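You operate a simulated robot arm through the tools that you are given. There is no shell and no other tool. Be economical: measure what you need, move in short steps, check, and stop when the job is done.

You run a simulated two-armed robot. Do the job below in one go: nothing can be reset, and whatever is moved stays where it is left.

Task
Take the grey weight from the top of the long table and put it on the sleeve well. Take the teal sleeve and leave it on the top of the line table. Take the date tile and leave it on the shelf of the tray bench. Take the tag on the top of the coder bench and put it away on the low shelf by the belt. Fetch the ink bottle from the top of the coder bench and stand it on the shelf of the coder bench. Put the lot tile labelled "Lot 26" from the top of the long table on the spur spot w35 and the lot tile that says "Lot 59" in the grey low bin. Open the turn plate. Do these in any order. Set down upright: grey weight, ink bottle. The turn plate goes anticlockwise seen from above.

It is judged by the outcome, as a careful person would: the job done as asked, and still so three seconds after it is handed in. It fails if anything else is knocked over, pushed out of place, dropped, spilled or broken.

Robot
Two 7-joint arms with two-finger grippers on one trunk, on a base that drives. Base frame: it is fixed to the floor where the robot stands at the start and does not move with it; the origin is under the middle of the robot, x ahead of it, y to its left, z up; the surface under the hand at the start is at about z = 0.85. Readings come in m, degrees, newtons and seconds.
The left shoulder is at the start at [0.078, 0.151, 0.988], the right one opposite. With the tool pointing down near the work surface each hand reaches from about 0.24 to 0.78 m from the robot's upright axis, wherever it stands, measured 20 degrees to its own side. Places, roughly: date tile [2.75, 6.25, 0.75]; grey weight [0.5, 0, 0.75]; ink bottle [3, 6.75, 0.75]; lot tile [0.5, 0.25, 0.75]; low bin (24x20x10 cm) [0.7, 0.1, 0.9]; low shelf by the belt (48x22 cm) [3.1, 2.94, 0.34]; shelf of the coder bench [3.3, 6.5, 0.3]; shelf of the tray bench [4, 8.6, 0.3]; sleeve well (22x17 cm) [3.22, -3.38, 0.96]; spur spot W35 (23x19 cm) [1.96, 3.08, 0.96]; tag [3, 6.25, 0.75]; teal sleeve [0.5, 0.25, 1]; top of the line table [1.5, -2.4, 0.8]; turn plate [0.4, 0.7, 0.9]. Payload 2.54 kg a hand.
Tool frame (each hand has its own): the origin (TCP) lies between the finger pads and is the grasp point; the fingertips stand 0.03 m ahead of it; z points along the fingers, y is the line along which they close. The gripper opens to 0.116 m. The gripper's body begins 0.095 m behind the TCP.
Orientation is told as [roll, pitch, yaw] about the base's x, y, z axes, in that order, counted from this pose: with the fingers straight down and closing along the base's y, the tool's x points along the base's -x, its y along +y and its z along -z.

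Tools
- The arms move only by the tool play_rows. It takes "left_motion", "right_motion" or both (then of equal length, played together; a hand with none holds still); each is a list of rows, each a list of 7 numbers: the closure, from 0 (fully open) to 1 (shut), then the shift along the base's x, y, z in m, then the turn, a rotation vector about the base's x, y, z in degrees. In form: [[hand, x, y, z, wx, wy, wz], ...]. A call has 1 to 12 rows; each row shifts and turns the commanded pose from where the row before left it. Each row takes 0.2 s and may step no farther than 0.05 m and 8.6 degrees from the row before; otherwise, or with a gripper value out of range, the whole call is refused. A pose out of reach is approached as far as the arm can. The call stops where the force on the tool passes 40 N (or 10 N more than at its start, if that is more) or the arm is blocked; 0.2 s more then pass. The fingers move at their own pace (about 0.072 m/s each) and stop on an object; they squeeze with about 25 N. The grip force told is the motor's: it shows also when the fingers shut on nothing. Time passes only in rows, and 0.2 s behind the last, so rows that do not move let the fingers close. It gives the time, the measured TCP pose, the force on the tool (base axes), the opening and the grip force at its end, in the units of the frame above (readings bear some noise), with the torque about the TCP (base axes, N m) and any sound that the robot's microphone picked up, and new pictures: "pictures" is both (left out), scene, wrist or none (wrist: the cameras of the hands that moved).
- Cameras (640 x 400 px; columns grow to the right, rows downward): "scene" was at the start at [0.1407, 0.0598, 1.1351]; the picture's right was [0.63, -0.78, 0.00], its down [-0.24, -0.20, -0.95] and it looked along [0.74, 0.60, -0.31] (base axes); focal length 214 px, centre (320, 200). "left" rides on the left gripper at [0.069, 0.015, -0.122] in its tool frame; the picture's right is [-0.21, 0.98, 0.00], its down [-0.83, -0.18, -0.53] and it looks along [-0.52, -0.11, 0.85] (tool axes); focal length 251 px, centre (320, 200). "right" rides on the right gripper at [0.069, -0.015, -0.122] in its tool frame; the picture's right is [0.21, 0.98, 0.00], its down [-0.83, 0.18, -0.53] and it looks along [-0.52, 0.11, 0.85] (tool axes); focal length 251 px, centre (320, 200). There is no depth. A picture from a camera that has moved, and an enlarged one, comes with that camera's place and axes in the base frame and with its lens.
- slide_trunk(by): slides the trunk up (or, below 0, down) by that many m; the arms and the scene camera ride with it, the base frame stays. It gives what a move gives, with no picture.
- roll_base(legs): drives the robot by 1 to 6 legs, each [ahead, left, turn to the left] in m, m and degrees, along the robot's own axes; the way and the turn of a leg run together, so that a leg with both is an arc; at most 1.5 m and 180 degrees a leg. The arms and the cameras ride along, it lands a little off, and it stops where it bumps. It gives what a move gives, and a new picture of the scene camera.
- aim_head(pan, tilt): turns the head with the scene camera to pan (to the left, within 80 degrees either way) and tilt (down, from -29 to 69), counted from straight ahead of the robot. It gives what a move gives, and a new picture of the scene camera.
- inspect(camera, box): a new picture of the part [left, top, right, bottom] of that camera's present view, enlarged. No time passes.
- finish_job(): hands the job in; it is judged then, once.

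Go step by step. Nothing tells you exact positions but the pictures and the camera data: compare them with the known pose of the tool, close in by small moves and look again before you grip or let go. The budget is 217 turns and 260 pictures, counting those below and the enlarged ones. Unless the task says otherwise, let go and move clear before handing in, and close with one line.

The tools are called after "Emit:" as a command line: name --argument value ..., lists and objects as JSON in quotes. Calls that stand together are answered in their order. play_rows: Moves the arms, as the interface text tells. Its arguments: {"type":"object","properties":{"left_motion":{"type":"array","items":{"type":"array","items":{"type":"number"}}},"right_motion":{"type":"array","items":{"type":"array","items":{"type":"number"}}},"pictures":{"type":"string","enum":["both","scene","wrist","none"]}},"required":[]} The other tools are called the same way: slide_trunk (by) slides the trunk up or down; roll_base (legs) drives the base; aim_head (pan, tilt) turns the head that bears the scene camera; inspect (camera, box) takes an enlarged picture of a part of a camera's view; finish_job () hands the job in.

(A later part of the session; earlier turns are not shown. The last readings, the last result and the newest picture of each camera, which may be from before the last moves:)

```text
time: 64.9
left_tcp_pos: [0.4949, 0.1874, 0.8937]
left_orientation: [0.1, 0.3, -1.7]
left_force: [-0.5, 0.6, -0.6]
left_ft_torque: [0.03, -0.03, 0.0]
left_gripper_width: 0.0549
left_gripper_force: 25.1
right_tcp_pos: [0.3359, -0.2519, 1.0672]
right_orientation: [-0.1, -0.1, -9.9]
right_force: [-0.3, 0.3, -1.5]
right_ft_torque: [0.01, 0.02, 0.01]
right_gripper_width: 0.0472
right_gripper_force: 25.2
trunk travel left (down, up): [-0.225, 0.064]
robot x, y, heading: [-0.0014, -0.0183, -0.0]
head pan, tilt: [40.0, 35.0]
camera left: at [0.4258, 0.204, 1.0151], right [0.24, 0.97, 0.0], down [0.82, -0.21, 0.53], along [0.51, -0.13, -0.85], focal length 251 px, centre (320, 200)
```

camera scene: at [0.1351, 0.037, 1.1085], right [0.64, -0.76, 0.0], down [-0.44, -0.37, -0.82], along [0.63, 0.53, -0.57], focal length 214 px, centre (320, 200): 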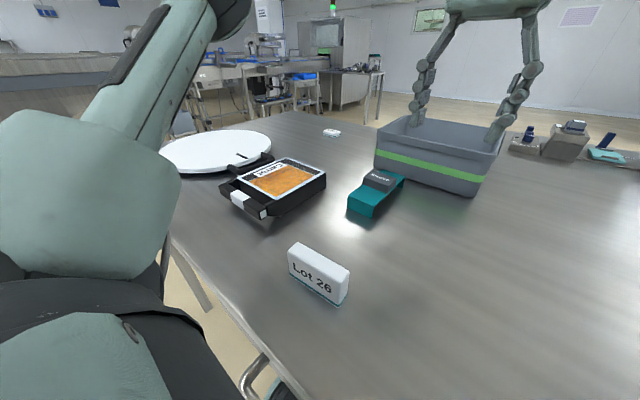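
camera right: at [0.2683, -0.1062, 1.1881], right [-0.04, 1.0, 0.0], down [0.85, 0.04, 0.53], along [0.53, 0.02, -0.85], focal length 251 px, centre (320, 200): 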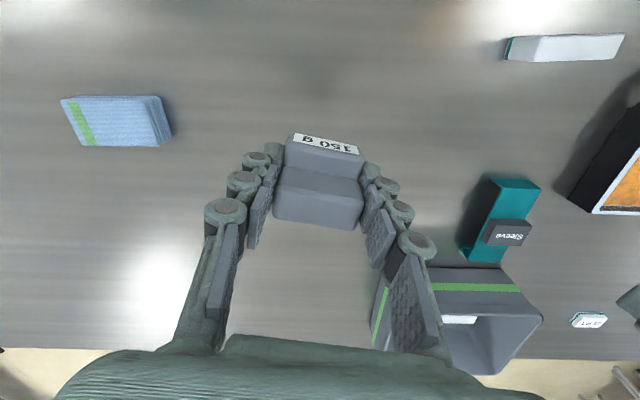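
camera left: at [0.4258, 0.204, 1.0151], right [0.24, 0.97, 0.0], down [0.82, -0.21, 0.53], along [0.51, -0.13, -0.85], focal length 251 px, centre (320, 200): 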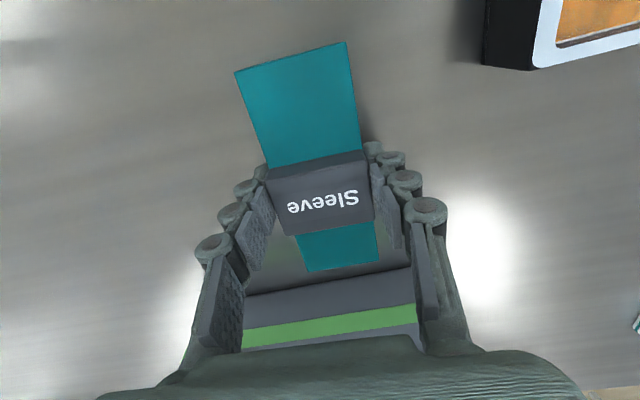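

Sleeve gripped (55 mm). I'll lift it and draw both hands in for driving, then look around to the right.

Emit:
play_rows --left_motion '[[1, 0, 0, 0.03, 0, 0, 0], [1, 0, 0, 0.04, 0, 0, 0], [1, 0, 0.01, 0.04, 0, 0, 0], [1, -0.02, 0.01, 0.04, 0, 0, 0], [1, -0.03, 0.01, 0.02, 0, 0, 0], [1, -0.04, 0.01, 0.01, 0, 0, 0], [1, -0.04, 0.01, 0, 0, 0, 0]]' --pictures "none"

Emit:
aim_head --pan -60 --tilt 15

```text
time: 66.5
left_tcp_pos: [0.3634, 0.2374, 1.0737]
left_orientation: [0.1, 0.2, -1.7]
left_force: [-0.9, 0.5, -0.6]
left_ft_torque: [0.0, 0.0, 0.01]
left_gripper_width: 0.0543
left_gripper_force: 25.0
right_tcp_pos: [0.3362, -0.2523, 1.0667]
right_orientation: [0.1, 0.0, -9.9]
right_force: [0.3, -0.9, -1.5]
right_ft_torque: [0.01, 0.0, -0.03]
right_gripper_width: 0.0473
right_gripper_force: 25.2
trunk travel left (down, up): [-0.225, 0.064]
robot x, y, heading: [0.0028, -0.0213, 0.1]
head pan, tilt: [40.0, 35.0]
```

```text
time: 68.2
left_tcp_pos: [0.3651, 0.2382, 1.0743]
left_orientation: [0.2, 0.3, -1.9]
left_force: [1.0, 0.6, 0.4]
left_ft_torque: [0.02, 0.02, -0.01]
left_gripper_width: 0.0547
left_gripper_force: 25.0
right_tcp_pos: [0.3356, -0.2516, 1.0677]
right_orientation: [0.1, 0.0, -9.9]
right_force: [-0.2, -0.7, -0.9]
right_ft_torque: [-0.01, -0.01, 0.02]
right_gripper_width: 0.0471
right_gripper_force: 24.8
trunk travel left (down, up): [-0.225, 0.064]
robot x, y, heading: [-0.0008, -0.0186, 0.1]
head pan, tilt: [-60.0, 15.0]
camera scene: at [0.1147, -0.1003, 1.1404], right [-0.86, -0.5, 0.0], down [-0.13, 0.22, -0.97], along [0.49, -0.84, -0.26], focal length 214 px, centre (320, 200)
```

scene: 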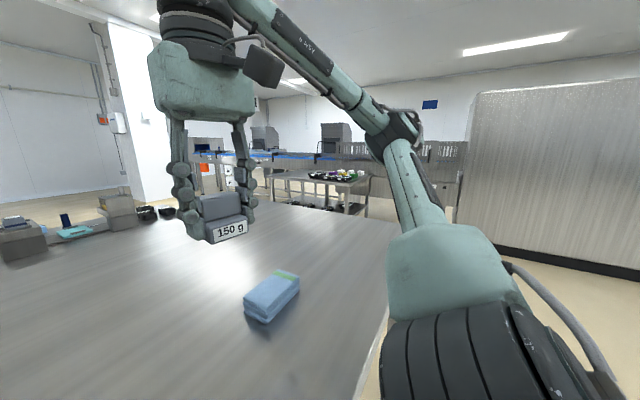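

The line table with black pans is ahead-right beyond the table's end. I'll back off a little and strafe right past the table, then turn.

Emit:
roll_base --legs '[[-0.15, 0, 0], [0, -1.0, 0], [0, 0, -50]]'

Emit:
aim_head --pan 0 --tilt 18

```text
time: 80.1
left_tcp_pos: [0.2445, -0.8159, 1.0737]
left_orientation: [0.2, 0.3, -10.3]
left_force: [0.8, -0.6, -0.8]
left_ft_torque: [0.05, 0.0, 0.02]
left_gripper_width: 0.0543
left_gripper_force: 25.2
right_tcp_pos: [0.1425, -1.2953, 1.0658]
right_orientation: [0.0, 0.1, -18.4]
right_force: [0.2, 0.0, -1.7]
right_ft_torque: [0.0, 0.01, 0.0]
right_gripper_width: 0.047
right_gripper_force: 25.1
trunk travel left (down, up): [-0.225, 0.064]
robot x, y, heading: [-0.1601, -1.0185, -8.4]
head pan, tilt: [-60.0, 15.0]
stopped in leg 3: the robot was blocked; the commanded pose is now the measured one
camera scene: at [-0.0537, -1.1133, 1.1404], right [-0.93, -0.37, 0.0], down [-0.1, 0.24, -0.97], along [0.36, -0.9, -0.26], focal length 214 px, centre (320, 200)
```

scene: 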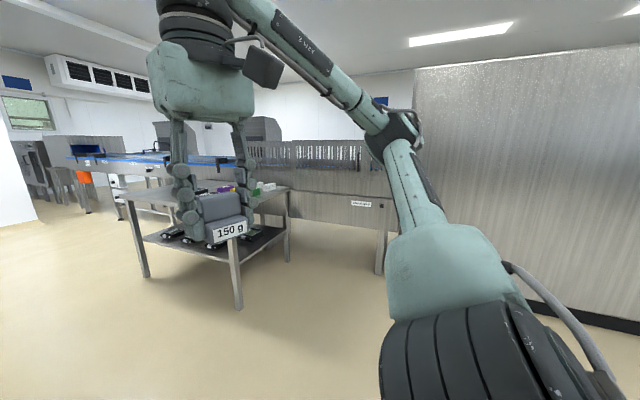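

```text
time: 81.4
left_tcp_pos: [0.2434, -0.8168, 1.0749]
left_orientation: [0.0, 0.3, -10.3]
left_force: [-1.0, -0.4, -0.3]
left_ft_torque: [0.01, 0.0, -0.01]
left_gripper_width: 0.0541
left_gripper_force: 24.6
right_tcp_pos: [0.144, -1.2949, 1.0669]
right_orientation: [0.0, 0.1, -18.4]
right_force: [0.2, -0.1, -1.4]
right_ft_torque: [0.0, 0.01, -0.02]
right_gripper_width: 0.0472
right_gripper_force: 25.1
trunk travel left (down, up): [-0.225, 0.064]
robot x, y, heading: [-0.1531, -1.0213, -8.2]
head pan, tilt: [0.0, 18.0]
camera scene: at [0.004, -1.04, 1.1355], right [-0.15, -0.99, 0.0], down [-0.31, 0.05, -0.95], along [0.94, -0.14, -0.31], focal length 214 px, centre (320, 200)
```

scene: 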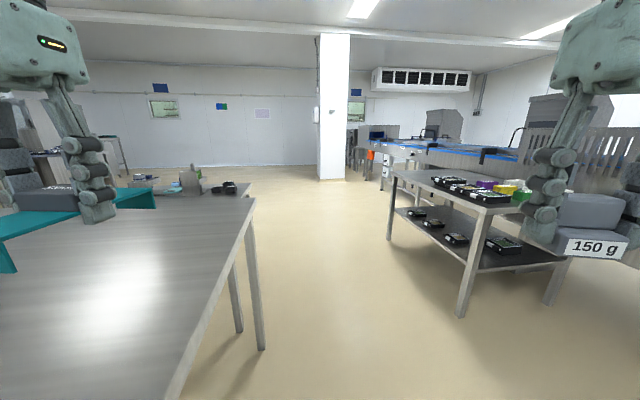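

The robot's rear brushed the table's end while turning, so nothing moved. I'll strafe further right, square up, drive into the aisle between the long table (end at y≈-0.88) and the pan table (edge y≈-1.9), then turn to face it.

Emit:
roll_base --legs '[[0, -0.42, 0], [0, 0, 8], [1.2, 0, 0], [0, 0, -60]]'

```text
time: 94.9
left_tcp_pos: [1.3867, -1.6289, 1.0733]
left_orientation: [0.2, 0.4, -62.0]
left_force: [-0.1, -0.2, 0.0]
left_ft_torque: [-0.03, 0.01, -0.03]
left_gripper_width: 0.0543
left_gripper_force: 25.6
right_tcp_pos: [0.9502, -1.848, 1.066]
right_orientation: [0.0, 0.1, -70.2]
right_force: [0.2, 0.0, -1.2]
right_ft_torque: [-0.01, -0.02, 0.0]
right_gripper_width: 0.0472
right_gripper_force: 24.5
trunk travel left (down, up): [-0.225, 0.064]
robot x, y, heading: [0.9805, -1.4361, -60.0]
head pan, tilt: [0.0, 18.0]
camera scene: at [1.0632, -1.5796, 1.1355], right [-0.87, -0.5, 0.0], down [-0.15, 0.27, -0.95], along [0.47, -0.82, -0.31], focal length 214 px, centre (320, 200)
```

scene: 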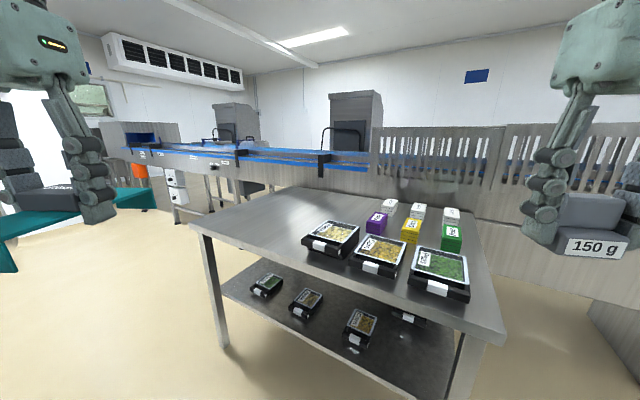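

This is the line table, with pans on its right part and free space on the left around (1.6, -2.2). I'll square up facing it.

Emit:
roll_base --legs '[[0, 0, -30], [0, 0.42, 0], [0.2, 0, 0]]'

Emit:
aim_head --pan 20 --tilt 35

```text
time: 102.2
left_tcp_pos: [1.6567, -2.0081, 1.0742]
left_orientation: [0.1, 0.3, -92.2]
left_force: [0.8, -0.6, -0.5]
left_ft_torque: [0.02, 0.01, 0.01]
left_gripper_width: 0.0544
left_gripper_force: 24.6
right_tcp_pos: [1.1683, -1.9769, 1.0658]
right_orientation: [0.0, 0.1, -100.3]
right_force: [0.1, -0.1, -1.3]
right_ft_torque: [0.01, 0.0, 0.0]
right_gripper_width: 0.0473
right_gripper_force: 24.4
trunk travel left (down, up): [-0.225, 0.064]
robot x, y, heading: [1.4017, -1.6422, -90.3]
head pan, tilt: [0.0, 18.0]
camera scene: at [1.4007, -1.8018, 1.1354], right [-1.0, 0.0, 0.0], down [0.0, 0.31, -0.95], along [0.0, -0.95, -0.31], focal length 214 px, centre (320, 200)
```

scene: 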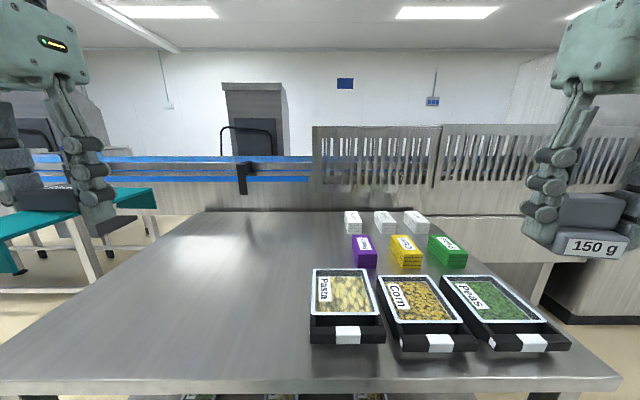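

```text
time: 103.1
left_tcp_pos: [1.6569, -2.0082, 1.0744]
left_orientation: [0.1, 0.3, -92.1]
left_force: [0.0, 0.4, 0.3]
left_ft_torque: [0.0, 0.02, -0.02]
left_gripper_width: 0.0543
left_gripper_force: 25.3
right_tcp_pos: [1.1687, -1.9757, 1.0663]
right_orientation: [0.0, 0.1, -100.3]
right_force: [-0.8, -1.3, -1.6]
right_ft_torque: [0.0, 0.03, -0.05]
right_gripper_width: 0.0472
right_gripper_force: 25.1
trunk travel left (down, up): [-0.225, 0.064]
robot x, y, heading: [1.3998, -1.639, -90.1]
head pan, tilt: [20.0, 35.0]
camera scene: at [1.4308, -1.7909, 1.1085], right [-0.94, -0.34, 0.0], down [-0.19, 0.54, -0.82], along [0.28, -0.77, -0.57], focal length 214 px, centre (320, 200)
```

scene: 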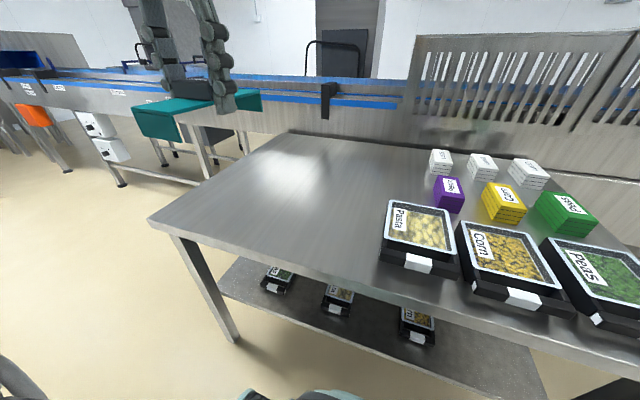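

Free area confirmed. I'll carry the sleeve to about (1.60, -2.20) and lower most of the way.

Emit:
play_rows --left_motion '[[1, -0.01, -0.04, 0, 0, 0, 0], [1, -0.01, -0.04, 0, 0, 0, 0], [1, -0.01, -0.04, -0.02, 0, 0, 0], [1, -0.01, -0.04, -0.025, 0, 0, 0], [1, -0.01, -0.03, -0.035, 0, 0, 0], [1, 0, 0, -0.04, 0, 0, 0], [1, 0, 0, -0.03, 0, 0, 0]]' --pictures "both"

```text
time: 104.7
left_tcp_pos: [1.6076, -2.1982, 0.9245]
left_orientation: [0.1, 0.3, -92.2]
left_force: [-0.3, 0.7, -0.2]
left_ft_torque: [0.01, -0.01, 0.02]
left_gripper_width: 0.0543
left_gripper_force: 25.9
right_tcp_pos: [1.1678, -1.9761, 1.067]
right_orientation: [0.0, 0.2, -100.3]
right_force: [0.2, 0.0, -1.6]
right_ft_torque: [0.01, -0.01, 0.02]
right_gripper_width: 0.0474
right_gripper_force: 25.3
trunk travel left (down, up): [-0.225, 0.064]
robot x, y, heading: [1.3993, -1.6417, -90.2]
head pan, tilt: [20.0, 35.0]
camera scene: at [1.4309, -1.7911, 1.1084], right [-0.94, -0.34, 0.0], down [-0.19, 0.54, -0.82], along [0.28, -0.77, -0.57], focal length 214 px, centre (320, 200)
camera left: at [1.6234, -2.1301, 1.0443], right [0.97, -0.25, 0.0], down [-0.21, -0.82, 0.53], along [-0.13, -0.51, -0.85], focal length 251 px, centre (320, 200)
```

scene: 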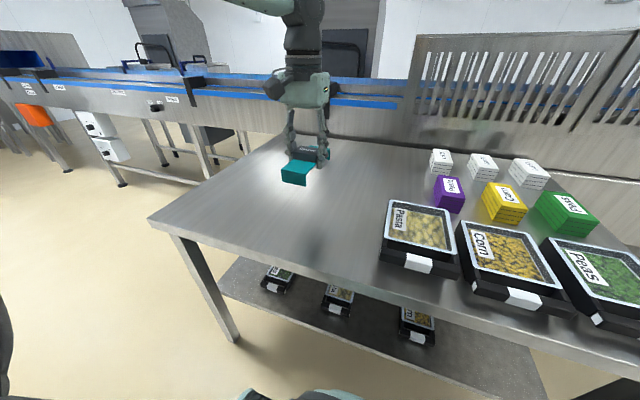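
left: 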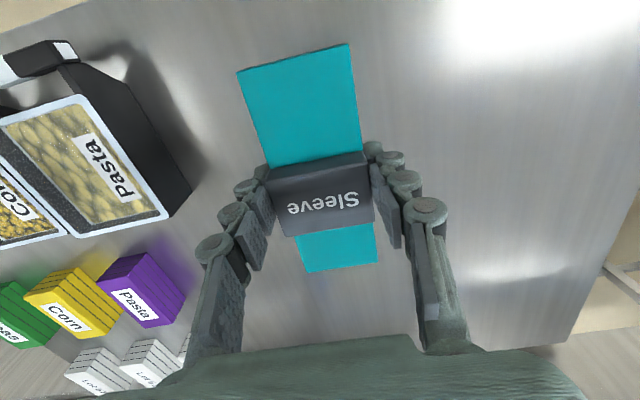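

Position is clear on all sides. Lowering gently to find the table.

Emit:
play_rows --left_motion '[[1, 0, 0, -0.012, 0, 0, 0], [1, 0, 0, -0.012, 0, 0, 0], [1, 0, 0, -0.008, 0, 0, 0], [1, 0, 0, -0.005, 0, 0, 0]]' --pictures "none"

```text
time: 105.7
left_tcp_pos: [1.6077, -2.198, 0.8865]
left_orientation: [0.2, 0.3, -92.1]
left_force: [-0.4, 0.9, -0.8]
left_ft_torque: [0.03, 0.04, 0.02]
left_gripper_width: 0.0544
left_gripper_force: 25.1
right_tcp_pos: [1.168, -1.9754, 1.067]
right_orientation: [0.0, 0.1, -100.3]
right_force: [0.2, -0.1, -1.2]
right_ft_torque: [-0.01, -0.04, -0.02]
right_gripper_width: 0.0472
right_gripper_force: 25.2
trunk travel left (down, up): [-0.225, 0.064]
robot x, y, heading: [1.3965, -1.6412, -90.3]
head pan, tilt: [20.0, 35.0]
```

Emit:
play_rows --left_motion '[[1, 0, 0, -0.012, 0, 0, 0], [1, 0, 0, -0.01, 0, 0, 0], [1, 0, 0, -0.006, 0, 0, 0], [1, 0, 0, -0.005, 0, 0, 0], [1, 0, 0, -0.004, 0, 0, 0], [1, 0, 0, -0.004, 0, 0, 0]]' --pictures "wrist"

```text
time: 107.1
left_tcp_pos: [1.607, -2.1973, 0.8466]
left_orientation: [0.2, 0.3, -92.2]
left_force: [0.1, 0.1, 0.0]
left_ft_torque: [0.0, -0.01, 0.01]
left_gripper_width: 0.0544
left_gripper_force: 25.2
right_tcp_pos: [1.1682, -1.9765, 1.0665]
right_orientation: [0.0, 0.1, -100.3]
right_force: [-0.4, -0.2, -1.6]
right_ft_torque: [-0.01, 0.02, 0.01]
right_gripper_width: 0.0473
right_gripper_force: 24.9
trunk travel left (down, up): [-0.225, 0.064]
robot x, y, heading: [1.4018, -1.6434, -90.4]
head pan, tilt: [20.0, 35.0]
camera left: at [1.6234, -2.1302, 0.9673], right [0.97, -0.25, 0.0], down [-0.21, -0.82, 0.53], along [-0.13, -0.51, -0.85], focal length 251 px, centre (320, 200)
```

left: 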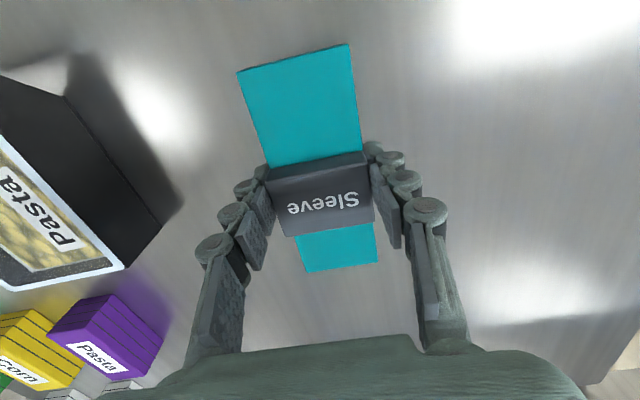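

Emit:
play_rows --left_motion '[[1, 0, 0, -0.002, 0, 0, 0], [1, 0, 0, -0.002, 0, 0, 0], [1, 0, 0, -0.002, 0, 0, 0]]' --pictures "none"

```text
time: 107.9
left_tcp_pos: [1.6074, -2.1983, 0.8401]
left_orientation: [0.0, 0.3, -92.2]
left_force: [0.3, -0.2, -0.2]
left_ft_torque: [0.01, 0.01, 0.0]
left_gripper_width: 0.0545
left_gripper_force: 25.2
right_tcp_pos: [1.1687, -1.9746, 1.0664]
right_orientation: [0.0, 0.2, -100.3]
right_force: [-0.5, -0.9, -1.2]
right_ft_torque: [0.0, 0.02, -0.02]
right_gripper_width: 0.047
right_gripper_force: 25.0
trunk travel left (down, up): [-0.225, 0.064]
robot x, y, heading: [1.4019, -1.639, -90.3]
head pan, tilt: [20.0, 35.0]
```

Emit:
play_rows --left_motion '[[1, 0, 0, -0.003, 0, 0, 0], [1, 0, 0, -0.003, 0, 0, 0], [1, 0, 0, -0.003, 0, 0, 0], [1, 0, 0, -0.003, 0, 0, 0], [1, 0, 0, -0.003, 0, 0, 0], [1, 0, 0, -0.003, 0, 0, 0]]' --pictures "scene"

```text
time: 109.3
left_tcp_pos: [1.6082, -2.1977, 0.8222]
left_orientation: [0.2, 0.3, -92.2]
left_force: [0.3, 0.0, -0.5]
left_ft_torque: [-0.01, 0.05, -0.01]
left_gripper_width: 0.0544
left_gripper_force: 25.2
right_tcp_pos: [1.1686, -1.9755, 1.0662]
right_orientation: [0.0, 0.1, -100.3]
right_force: [0.5, -0.1, -1.0]
right_ft_torque: [0.05, 0.01, 0.0]
right_gripper_width: 0.0472
right_gripper_force: 25.0
trunk travel left (down, up): [-0.225, 0.064]
robot x, y, heading: [1.3971, -1.6383, -90.6]
head pan, tilt: [20.0, 35.0]
camera scene: at [1.4309, -1.7908, 1.1084], right [-0.94, -0.34, 0.0], down [-0.19, 0.54, -0.82], along [0.28, -0.77, -0.57], focal length 214 px, centre (320, 200)
```

scene: 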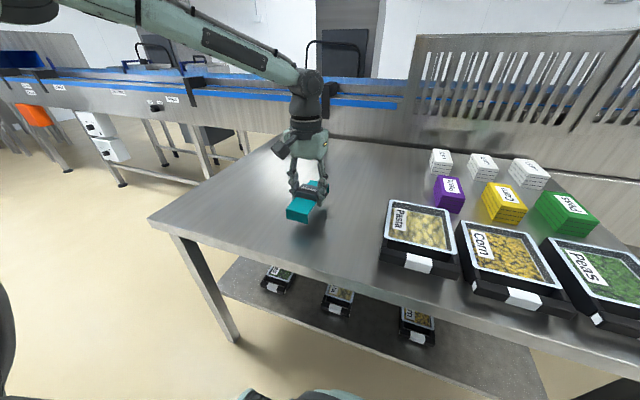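

Emit:
inspect --camera "scene" --box '[260, 160, 360, 260]'

```text
4.00 times, centred on (310, 210) of scene
camera zoom: at [1.4309, -1.7908, 1.1084], right [-0.94, -0.34, 0.0], down [-0.19, 0.54, -0.82], along [0.28, -0.77, -0.57], focal length 858 px, centre (360, 160)
```

zoom: 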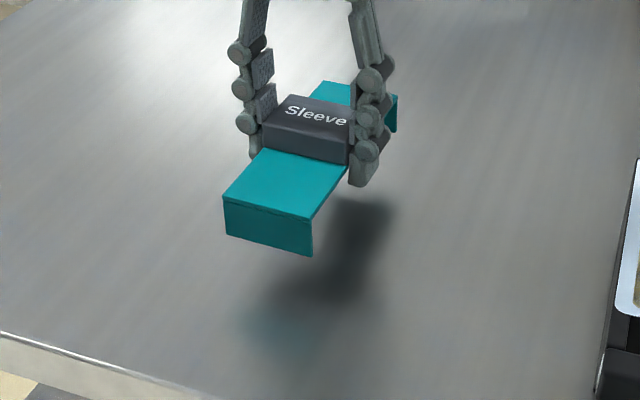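

The reflection shows about 2 cm still to go. Continuing down.

Emit:
play_rows --left_motion '[[1, 0, 0, -0.006, 0, 0, 0], [1, 0, 0, -0.004, 0, 0, 0], [1, 0, 0, -0.003, 0, 0, 0], [1, 0, 0, -0.003, 0, 0, 0], [1, 0, 0, -0.003, 0, 0, 0], [1, 0, 0, -0.003, 0, 0, 0]]' --pictures "none"

Emit:
inspect --camera "scene" --box '[260, 160, 360, 260]'

```text
time: 110.7
left_tcp_pos: [1.6073, -2.1972, 0.8]
left_orientation: [0.2, 0.4, -92.2]
left_force: [-0.4, 0.7, -1.0]
left_ft_torque: [-0.01, -0.01, 0.01]
left_gripper_width: 0.0542
left_gripper_force: 25.4
right_tcp_pos: [1.1677, -1.976, 1.0659]
right_orientation: [0.0, 0.0, -100.3]
right_force: [0.2, 0.0, -1.0]
right_ft_torque: [0.02, -0.05, -0.02]
right_gripper_width: 0.0471
right_gripper_force: 25.0
trunk travel left (down, up): [-0.225, 0.064]
robot x, y, heading: [1.3991, -1.6408, -90.5]
head pan, tilt: [20.0, 35.0]
```

```text
4.00 times, centred on (310, 210) of scene
camera zoom: at [1.4309, -1.7908, 1.1084], right [-0.94, -0.34, 0.0], down [-0.19, 0.54, -0.82], along [0.28, -0.77, -0.57], focal length 858 px, centre (360, 160)
```

zoom: 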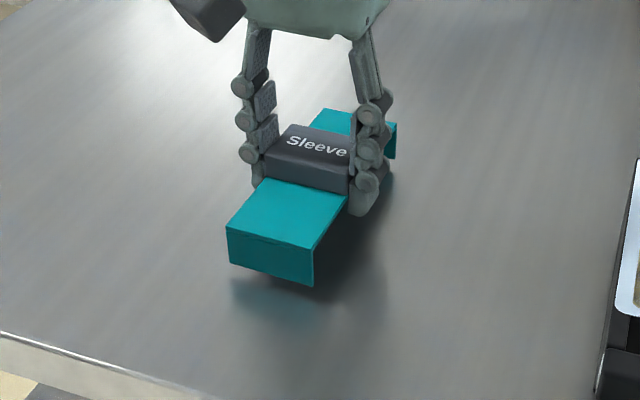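

Emit:
play_rows --left_motion '[[1, 0, 0, -0.002, 0, 0, 0], [1, 0, 0, -0.002, 0, 0, 0], [1, 0, 0, -0.002, 0, 0, 0]]' --pictures "none"

Emit:
inspect --camera "scene" --box '[260, 160, 360, 260]'

```text
time: 111.5
left_tcp_pos: [1.6063, -2.1974, 0.7949]
left_orientation: [0.1, 0.3, -92.1]
left_force: [-0.2, -0.2, -0.7]
left_ft_torque: [0.0, 0.01, 0.01]
left_gripper_width: 0.0544
left_gripper_force: 25.0
right_tcp_pos: [1.167, -1.9759, 1.0666]
right_orientation: [0.0, 0.1, -100.2]
right_force: [-0.2, -0.1, -1.8]
right_ft_torque: [0.0, -0.01, 0.02]
right_gripper_width: 0.0473
right_gripper_force: 24.5
trunk travel left (down, up): [-0.225, 0.064]
robot x, y, heading: [1.4016, -1.6422, -90.3]
head pan, tilt: [20.0, 35.0]
```

```text
4.00 times, centred on (310, 210) of scene
camera zoom: at [1.4309, -1.7908, 1.1084], right [-0.94, -0.34, 0.0], down [-0.19, 0.54, -0.82], along [0.28, -0.77, -0.57], focal length 858 px, centre (360, 160)
```

zoom: 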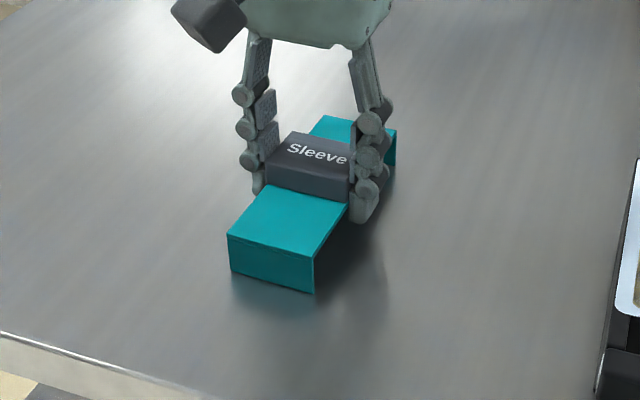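

Nearly touching now. A couple more millimetres, then release and rise.

Emit:
play_rows --left_motion '[[1, 0, 0, -0.001, 0, 0, 0], [1, 0, 0, -0.001, 0, 0, 0], [0.35, 0, 0, 0, 0, 0, 0], [0.35, 0, 0, 0, 0, 0, 0], [0.35, 0, 0, 0.03, 0, 0, 0], [0.35, 0, 0, 0.04, 0, 0, 0], [0.35, 0, 0, 0.045, 0, 0, 0], [0.35, 0, 0, 0.045, 0, 0, 0], [0.35, 0, 0, 0.045, 0, 0, 0], [0.35, 0, 0, 0.045, 0, 0, 0], [0.35, 0, 0.04, 0.02, 0, 0, 0], [0.35, 0, 0.045, 0, 0, 0, 0]]' --pictures "both"

```text
time: 114.1
left_tcp_pos: [1.6073, -2.1107, 1.0631]
left_orientation: [0.2, 0.2, -92.2]
left_force: [0.6, 0.2, -0.8]
left_ft_torque: [-0.04, 0.02, 0.0]
left_gripper_width: 0.0753
left_gripper_force: 0.1
right_tcp_pos: [1.168, -1.9759, 1.0667]
right_orientation: [-0.1, 0.0, -100.3]
right_force: [-0.3, -0.3, -1.5]
right_ft_torque: [0.03, -0.02, -0.01]
right_gripper_width: 0.0474
right_gripper_force: 25.4
trunk travel left (down, up): [-0.225, 0.064]
robot x, y, heading: [1.4027, -1.6418, -90.6]
head pan, tilt: [20.0, 35.0]
camera scene: at [1.431, -1.7903, 1.1085], right [-0.94, -0.34, 0.0], down [-0.19, 0.54, -0.82], along [0.28, -0.77, -0.57], focal length 214 px, centre (320, 200)
camera left: at [1.6229, -2.0429, 1.1843], right [0.97, -0.25, 0.0], down [-0.21, -0.82, 0.53], along [-0.13, -0.51, -0.85], focal length 251 px, centre (320, 200)
```

scene: 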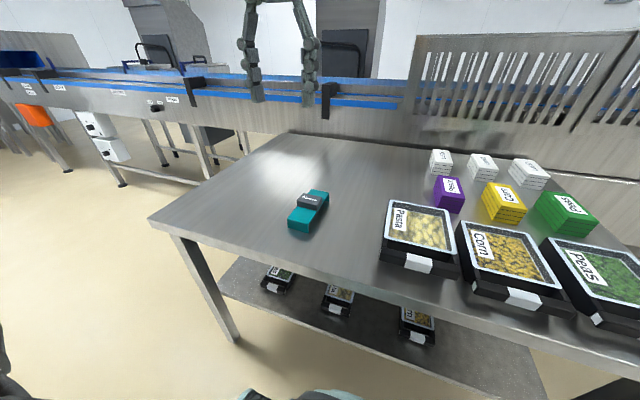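
left: 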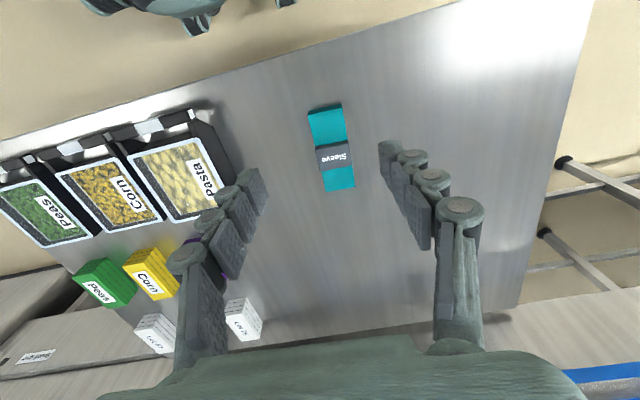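

Sleeve is on the line table, steady. Next, the weight to the sleeve well near (3.22, -3.38). I'll bring the left hand in, back off and strafe along the line to look.

Emit:
play_rows --left_motion '[[0.35, 0, 0.045, 0, 0, 0, 0], [0.35, 0, 0.045, 0, 0, 0, 0]]' --pictures "none"

Emit:
roll_base --legs '[[-0.2, 0, 0], [0, 1.4, 0]]'

Emit:
aim_head --pan 0 --tilt 15

```text
time: 114.7
left_tcp_pos: [1.6071, -2.0203, 1.0634]
left_orientation: [0.1, 0.4, -92.2]
left_force: [0.2, 0.2, -0.7]
left_ft_torque: [-0.01, -0.01, 0.03]
left_gripper_width: 0.0753
left_gripper_force: 0.0
right_tcp_pos: [1.1681, -1.9762, 1.066]
right_orientation: [0.0, 0.0, -100.2]
right_force: [-0.1, 0.1, -1.1]
right_ft_torque: [0.01, -0.02, -0.01]
right_gripper_width: 0.0472
right_gripper_force: 25.4
trunk travel left (down, up): [-0.225, 0.064]
robot x, y, heading: [1.4023, -1.6417, -90.4]
head pan, tilt: [20.0, 35.0]
```

```text
time: 129.5
left_tcp_pos: [3.0166, -1.8177, 1.0645]
left_orientation: [0.0, 0.3, -91.5]
left_force: [0.4, -0.6, -0.3]
left_ft_torque: [-0.02, 0.01, -0.01]
left_gripper_width: 0.0751
left_gripper_force: 0.0
right_tcp_pos: [2.5762, -1.7774, 1.0666]
right_orientation: [0.0, 0.1, -99.5]
right_force: [-0.5, -0.5, -0.5]
right_ft_torque: [0.02, 0.0, -0.03]
right_gripper_width: 0.0475
right_gripper_force: 25.1
trunk travel left (down, up): [-0.225, 0.064]
robot x, y, heading: [2.8015, -1.4416, -89.7]
head pan, tilt: [20.0, 35.0]
camera scene: at [2.8375, -1.5888, 1.1084], right [-0.94, -0.35, 0.0], down [-0.2, 0.54, -0.82], along [0.29, -0.77, -0.57], focal length 214 px, centre (320, 200)
```

scene: 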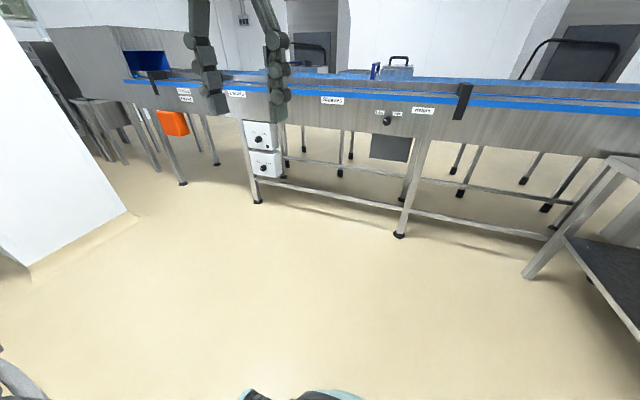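

```text
time: 130.4
left_tcp_pos: [3.0166, -1.8174, 1.0639]
left_orientation: [0.1, 0.3, -91.4]
left_force: [0.3, -0.7, 0.7]
left_ft_torque: [0.01, 0.04, -0.01]
left_gripper_width: 0.0756
left_gripper_force: 0.1
right_tcp_pos: [2.5779, -1.778, 1.067]
right_orientation: [0.1, 0.1, -99.7]
right_force: [-0.5, -0.6, -1.5]
right_ft_torque: [0.04, -0.01, 0.0]
right_gripper_width: 0.0473
right_gripper_force: 24.7
trunk travel left (down, up): [-0.225, 0.064]
robot x, y, heading: [2.807, -1.4393, -89.7]
head pan, tilt: [0.0, 15.0]
camera scene: at [2.8075, -1.5997, 1.1404], right [-1.0, -0.01, 0.0], down [0.0, 0.26, -0.97], along [0.01, -0.97, -0.26], focal length 214 px, centre (320, 200)
```

scene: 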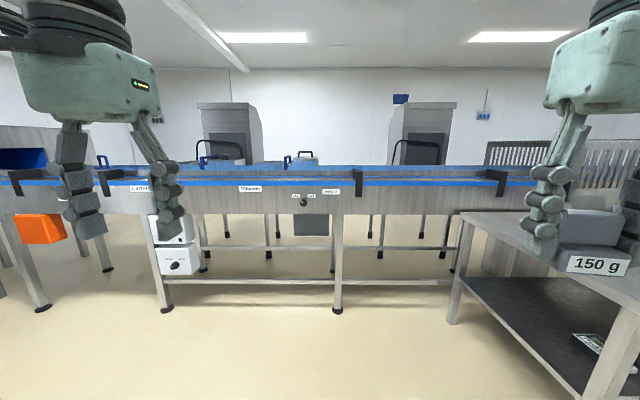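

Emit:
inspect --camera "scene" --box '[100, 140, 360, 220]'

```text
2.46 times, centred on (230, 180) of scene
camera zoom: at [2.8075, -1.5997, 1.1404], right [-1.0, -0.01, 0.0], down [0.0, 0.26, -0.97], along [0.01, -0.97, -0.26], focal length 528 px, centre (542, 249)
```

zoom: 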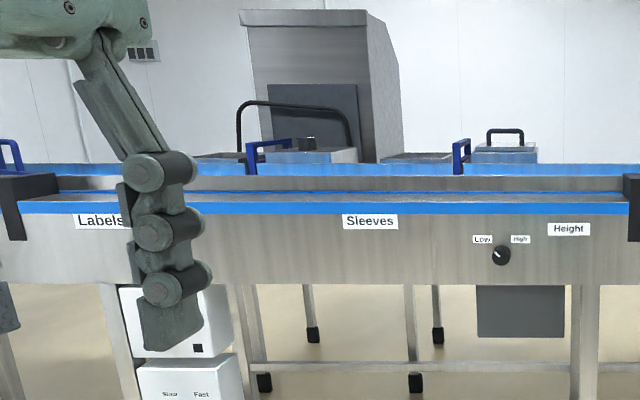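

The "Sleeves" label is at x≈3.24 on the line's front (front face y≈-2.85); the well lies behind the belt. I'll raise the trunk, move over and approach with care.

Emit:
slide_trunk --by 0.06

Emit:
roll_base --legs '[[0, 0.58, 0], [0.8, 0, 0]]'

Emit:
aim_head --pan -15 --tilt 25

```text
time: 131.4
left_tcp_pos: [3.0159, -1.8174, 1.1223]
left_orientation: [0.0, 0.3, -91.5]
left_force: [0.5, -0.5, 0.1]
left_ft_torque: [-0.01, 0.01, -0.01]
left_gripper_width: 0.0753
left_gripper_force: 0.1
right_tcp_pos: [2.5772, -1.7766, 1.1271]
right_orientation: [0.1, 0.1, -99.7]
right_force: [0.3, -1.3, -2.2]
right_ft_torque: [-0.03, 0.01, 0.0]
right_gripper_width: 0.0471
right_gripper_force: 24.6
trunk travel left (down, up): [-0.285, 0.004]
robot x, y, heading: [2.8012, -1.4399, -89.6]
head pan, tilt: [0.0, 15.0]
```

```text
time: 141.3
left_tcp_pos: [3.5948, -2.6118, 1.1234]
left_orientation: [0.2, 0.2, -91.7]
left_force: [-0.3, -0.8, 0.0]
left_ft_torque: [0.02, -0.01, 0.03]
left_gripper_width: 0.0756
left_gripper_force: 0.1
right_tcp_pos: [3.1553, -2.5698, 1.1277]
right_orientation: [0.0, 0.0, -99.8]
right_force: [-0.5, -0.6, -1.9]
right_ft_torque: [0.03, -0.04, -0.01]
right_gripper_width: 0.0475
right_gripper_force: 25.3
trunk travel left (down, up): [-0.285, 0.004]
robot x, y, heading: [3.3816, -2.2299, -89.7]
head pan, tilt: [0.0, 15.0]
camera scene: at [3.3859, -2.3933, 1.2004], right [-1.0, 0.0, 0.0], down [0.0, 0.26, -0.97], along [0.0, -0.97, -0.26], focal length 214 px, centre (320, 200)
```

scene: 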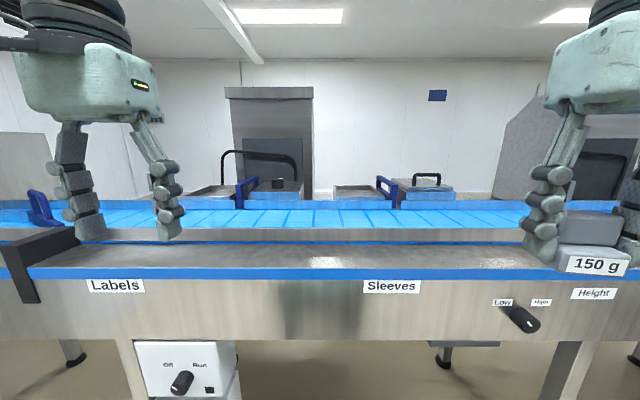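

```text
time: 142.0
left_tcp_pos: [3.5935, -2.6102, 1.1248]
left_orientation: [0.0, 0.3, -91.8]
left_force: [0.0, 0.3, -0.5]
left_ft_torque: [-0.01, -0.04, 0.0]
left_gripper_width: 0.0753
left_gripper_force: 0.1
right_tcp_pos: [3.1549, -2.5703, 1.128]
right_orientation: [0.0, 0.1, -99.7]
right_force: [0.4, -0.5, -0.6]
right_ft_torque: [0.03, 0.02, -0.02]
right_gripper_width: 0.0472
right_gripper_force: 25.2
trunk travel left (down, up): [-0.285, 0.004]
robot x, y, heading: [3.3838, -2.2328, -89.9]
head pan, tilt: [-15.0, 25.0]
camera scene: at [3.3621, -2.3887, 1.1842], right [-0.97, 0.25, 0.0], down [0.11, 0.41, -0.91], along [-0.23, -0.88, -0.42], focal length 214 px, centre (320, 200)
```

scene: 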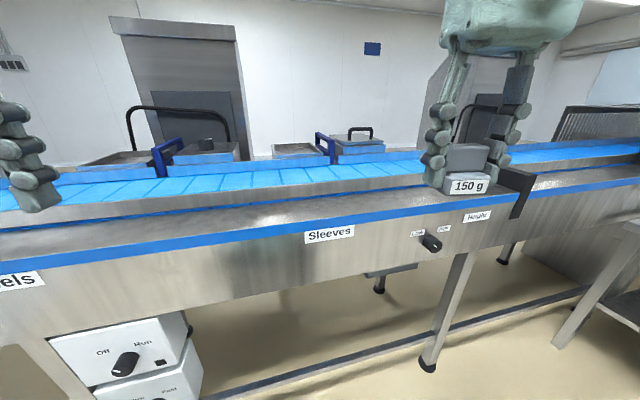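

The open grey well is behind the belt around (3.2, -3.45). I'll edge closer.

Emit:
roll_base --legs '[[0.33, 0, 0]]'

Emit:
aim_head --pan -15 --tilt 35

```text
time: 144.2
left_tcp_pos: [3.5941, -2.9419, 1.1239]
left_orientation: [0.1, 0.4, -91.6]
left_force: [0.0, -0.5, 0.1]
left_ft_torque: [0.07, -0.01, 0.02]
left_gripper_width: 0.0754
left_gripper_force: 0.0
right_tcp_pos: [3.1572, -2.9007, 1.1248]
right_orientation: [-0.1, 0.1, -99.6]
right_force: [0.5, 0.3, -2.3]
right_ft_torque: [0.02, -0.01, 0.01]
right_gripper_width: 0.0473
right_gripper_force: 24.9
trunk travel left (down, up): [-0.285, 0.004]
robot x, y, heading: [3.3838, -2.5627, -89.9]
head pan, tilt: [-15.0, 25.0]
camera scene: at [3.3636, -2.7187, 1.1841], right [-0.97, 0.25, 0.0], down [0.11, 0.41, -0.91], along [-0.23, -0.88, -0.42], focal length 214 px, centre (320, 200)
```

scene: 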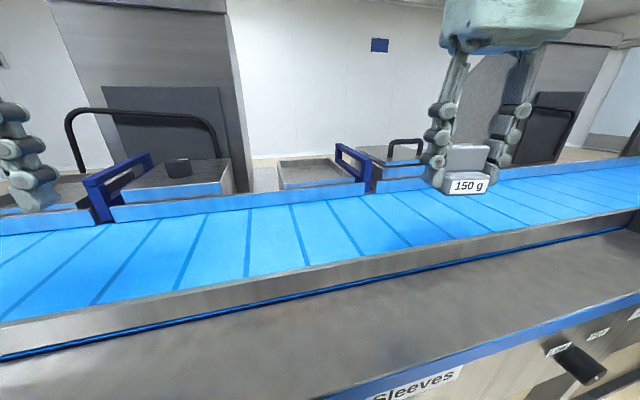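

```text
time: 144.9
left_tcp_pos: [3.5953, -2.9403, 1.1244]
left_orientation: [0.1, 0.3, -91.6]
left_force: [-0.9, 0.1, 0.2]
left_ft_torque: [-0.04, 0.0, 0.01]
left_gripper_width: 0.075
left_gripper_force: 0.0
right_tcp_pos: [3.1575, -2.8987, 1.1266]
right_orientation: [0.1, 0.1, -99.6]
right_force: [0.7, 0.3, -1.9]
right_ft_torque: [0.02, 0.01, -0.04]
right_gripper_width: 0.0473
right_gripper_force: 25.5
trunk travel left (down, up): [-0.285, 0.004]
robot x, y, heading: [3.3851, -2.5648, -89.8]
head pan, tilt: [-15.0, 35.0]
camera scene: at [3.3646, -2.7143, 1.1685], right [-0.97, 0.25, 0.0], down [0.15, 0.55, -0.82], along [-0.21, -0.79, -0.57], focal length 214 px, centre (320, 200)
```

scene: 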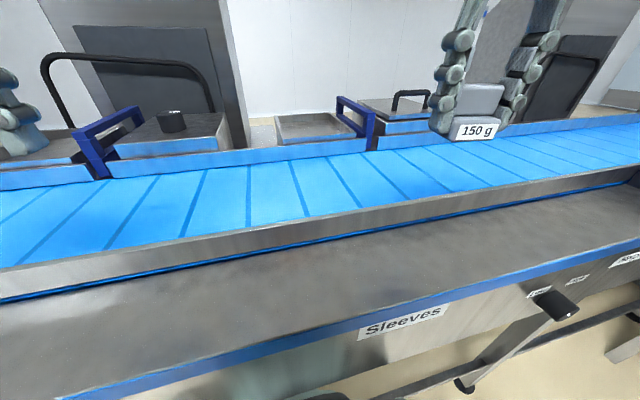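

Emit:
inspect --camera "scene" --box '[220, 70, 460, 190]'

Emit:
inspect --camera "right" --box '[0, 0, 640, 400]'

```text
2.67 times, centred on (340, 130) of scene
camera zoom: at [3.3646, -2.7143, 1.1685], right [-0.97, 0.25, 0.0], down [0.15, 0.55, -0.82], along [-0.21, -0.79, -0.57], focal length 572 px, centre (267, 387)
```

zoom: 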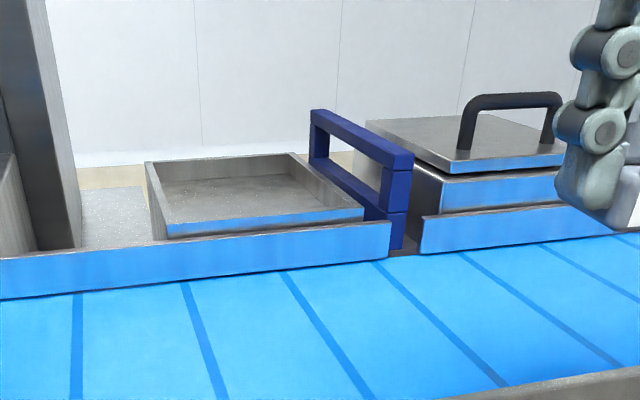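

```text
1.00 times, centred on (320, 200) of right (not enlarged: the box is as wide or as high as the picture)
camera zoom: at [3.1543, -2.8292, 1.2487], right [1.0, 0.05, 0.0], down [0.04, -0.85, 0.53], along [0.02, -0.53, -0.85], focal length 251 px, centre (320, 200)
```

zoom: 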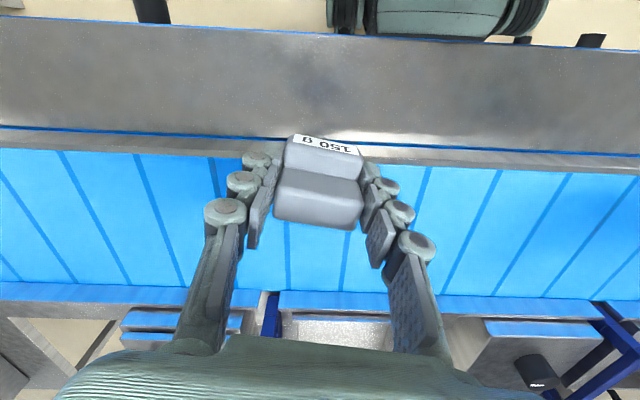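

The well is an open rimmed tray with a blue gate on its right. I need to be slightly closer; I'll edge ahead 8 cm.

Emit:
roll_base --legs '[[0.08, -0.02, 0]]'

```text
time: 146.0
left_tcp_pos: [3.5765, -3.0208, 1.1233]
left_orientation: [0.2, 0.3, -91.6]
left_force: [0.6, 0.1, 1.6]
left_ft_torque: [0.06, -0.02, -0.03]
left_gripper_width: 0.0754
left_gripper_force: 0.1
right_tcp_pos: [3.1372, -2.9796, 1.1264]
right_orientation: [0.0, 0.1, -99.7]
right_force: [-0.2, -0.6, -1.5]
right_ft_torque: [0.07, 0.02, -0.03]
right_gripper_width: 0.0472
right_gripper_force: 25.1
trunk travel left (down, up): [-0.285, 0.004]
robot x, y, heading: [3.3691, -2.641, -89.8]
head pan, tilt: [-15.0, 35.0]
camera scene: at [3.3449, -2.7951, 1.1683], right [-0.97, 0.25, 0.0], down [0.15, 0.56, -0.82], along [-0.21, -0.79, -0.57], focal length 214 px, centre (320, 200)
```

scene: 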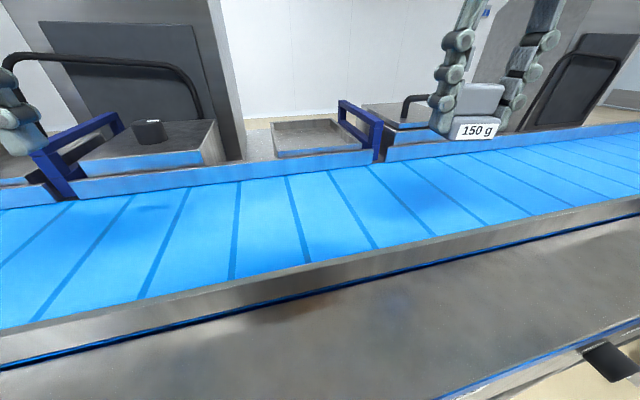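

Moving the weight forward over the well, keeping it high.

Emit:
play_rows --right_motion '[[1, 0.02, -0.03, 0, 0, 0, 0], [1, 0.02, -0.04, 0, 0, 0, 0], [1, 0.02, -0.04, 0, 0, 0, 0], [1, 0.02, -0.04, 0, -5, 0, 0], [1, 0.01, -0.04, 0, -5, 0, 0], [1, 0, -0.04, 0, -5, 0, 0], [1, 0, -0.03, 0, -5, 0, 0]]' --pictures "both"

```text
time: 147.6
left_tcp_pos: [3.5749, -3.0205, 1.1241]
left_orientation: [0.1, 0.4, -91.6]
left_force: [0.5, 0.4, -0.1]
left_ft_torque: [0.02, -0.02, -0.01]
left_gripper_width: 0.0754
left_gripper_force: 0.0
right_tcp_pos: [3.2272, -3.2408, 1.1262]
right_orientation: [3.5, -19.7, -100.4]
right_force: [-0.2, -0.4, -1.7]
right_ft_torque: [0.03, 0.03, -0.01]
right_gripper_width: 0.0471
right_gripper_force: 24.7
trunk travel left (down, up): [-0.285, 0.004]
robot x, y, heading: [3.3674, -2.645, -89.7]
head pan, tilt: [-15.0, 35.0]
camera scene: at [3.3452, -2.7945, 1.1684], right [-0.97, 0.25, 0.0], down [0.15, 0.56, -0.82], along [-0.21, -0.79, -0.57], focal length 214 px, centre (320, 200)
camera right: at [3.2243, -3.1325, 1.2169], right [1.0, 0.04, -0.02], down [0.04, -0.61, 0.79], along [0.02, -0.79, -0.61], focal length 251 px, centre (320, 200)
```

scene: 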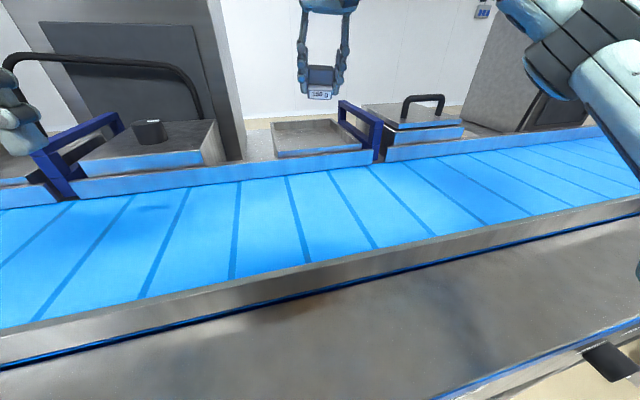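
right: 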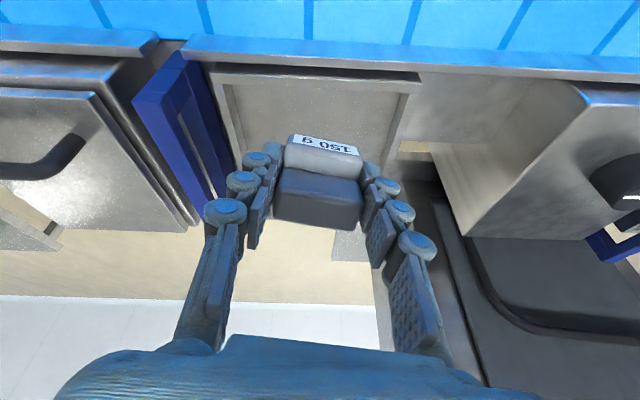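

The well spans x≈3.12–3.32, y≈-3.26 to -3.48, centre (3.22, -3.37). I'll advance over it, then lower while levelling.

Emit:
play_rows --right_motion '[[1, -0.002, -0.04, -0.005, 0, 0, 0], [1, -0.002, -0.04, -0.005, 0, 0, 0], [1, -0.002, -0.035, -0.01, 0, 0, 0], [1, 0, 0, -0.03, 0, 0, 0], [1, 0, 0, -0.02, 0, 0, 0]]' --pictures "both"

```text
time: 148.8
left_tcp_pos: [3.5769, -3.0211, 1.1237]
left_orientation: [0.2, 0.3, -91.6]
left_force: [-1.0, -0.7, -0.3]
left_ft_torque: [0.03, 0.04, -0.02]
left_gripper_width: 0.0754
left_gripper_force: 0.0
right_tcp_pos: [3.2214, -3.3542, 1.0563]
right_orientation: [3.5, -19.6, -100.4]
right_force: [0.3, -0.3, -1.7]
right_ft_torque: [0.0, -0.02, 0.01]
right_gripper_width: 0.0476
right_gripper_force: 25.4
trunk travel left (down, up): [-0.285, 0.004]
robot x, y, heading: [3.3716, -2.6433, -89.9]
head pan, tilt: [-15.0, 35.0]
camera scene: at [3.3451, -2.7945, 1.1684], right [-0.97, 0.25, 0.0], down [0.15, 0.56, -0.82], along [-0.21, -0.79, -0.57], focal length 214 px, centre (320, 200)
camera right: at [3.2186, -3.247, 1.1467], right [1.0, 0.04, -0.02], down [0.04, -0.61, 0.79], along [0.02, -0.79, -0.61], focal length 251 px, centre (320, 200)
```

scene: 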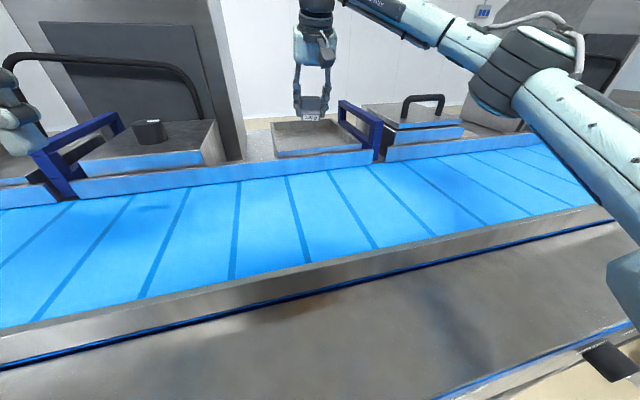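
right: 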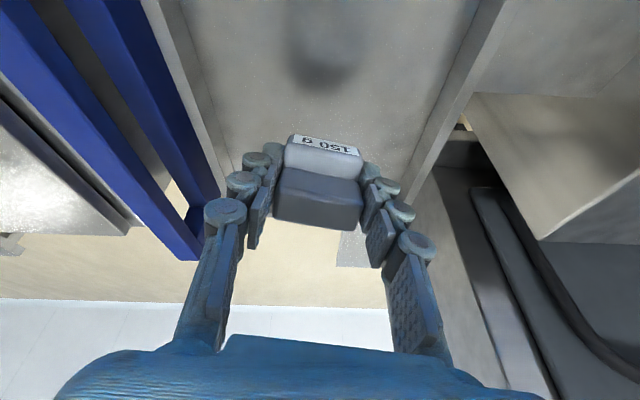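

Emit:
play_rows --right_motion '[[1, 0, -0.004, -0.01, 5, 0, 0], [1, 0, -0.002, -0.01, 5, 0, 0], [1, 0, 0, -0.008, 5, 0, 0], [1, 0, 0, -0.006, 4.5, 0, 0]]' --pictures "wrist"

```text
time: 149.8
left_tcp_pos: [3.5761, -3.0209, 1.1245]
left_orientation: [0.1, 0.3, -91.7]
left_force: [0.6, -0.3, 0.4]
left_ft_torque: [0.0, 0.01, -0.02]
left_gripper_width: 0.0753
left_gripper_force: 0.1
right_tcp_pos: [3.2218, -3.3601, 1.0231]
right_orientation: [-0.1, -0.4, -99.7]
right_force: [-0.3, 0.3, -2.6]
right_ft_torque: [0.0, 0.0, 0.01]
right_gripper_width: 0.0473
right_gripper_force: 24.8
trunk travel left (down, up): [-0.285, 0.004]
robot x, y, heading: [3.3702, -2.6447, -89.6]
head pan, tilt: [-15.0, 35.0]
camera right: at [3.2195, -3.289, 1.1439], right [1.0, 0.05, 0.0], down [0.04, -0.84, 0.54], along [0.02, -0.54, -0.84], focal length 251 px, centre (320, 200)
```

right: 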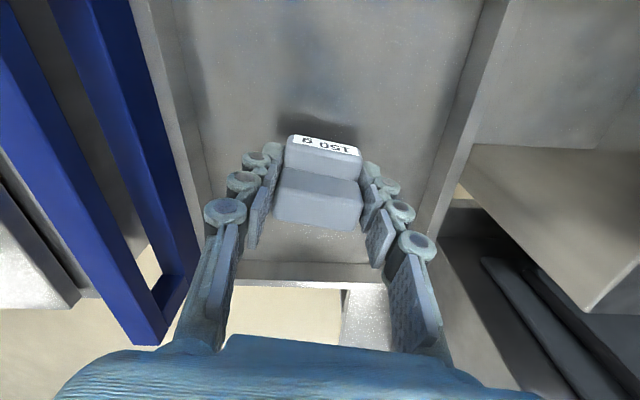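

Level and centred in the well. Lowering in small steps to contact.

Emit:
play_rows --right_motion '[[1, 0, 0, -0.01, 0, 0, 0], [1, 0, 0, -0.006, 0, 0, 0], [1, 0, 0, -0.004, 0, 0, 0], [1, 0, 0, -0.003, 0, 0, 0], [1, 0, 0, -0.003, 0, 0, 0]]' --pictures "wrist"

```text
time: 151.0
left_tcp_pos: [3.5758, -3.0201, 1.1245]
left_orientation: [0.0, 0.1, -91.7]
left_force: [-0.5, 0.0, 0.2]
left_ft_torque: [0.0, 0.03, -0.01]
left_gripper_width: 0.0753
left_gripper_force: 0.0
right_tcp_pos: [3.2206, -3.3594, 0.9974]
right_orientation: [0.1, -0.5, -99.7]
right_force: [-0.1, -0.3, 1.6]
right_ft_torque: [0.04, 0.09, 0.02]
right_gripper_width: 0.047
right_gripper_force: 24.9
trunk travel left (down, up): [-0.285, 0.004]
robot x, y, heading: [3.3613, -2.6457, -89.7]
head pan, tilt: [-15.0, 35.0]
camera right: at [3.2188, -3.2887, 1.1183], right [1.0, 0.05, 0.0], down [0.04, -0.84, 0.54], along [0.02, -0.54, -0.84], focal length 251 px, centre (320, 200)
```

right: 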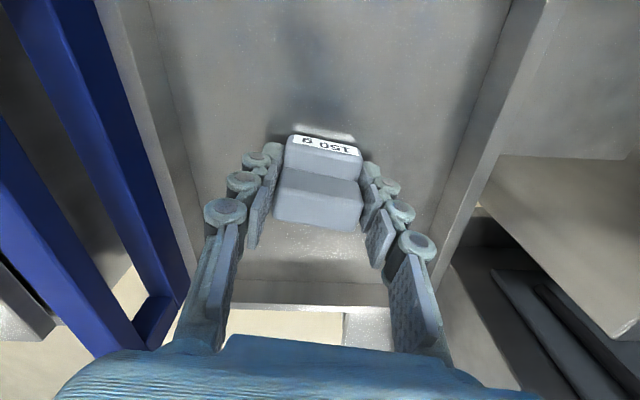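

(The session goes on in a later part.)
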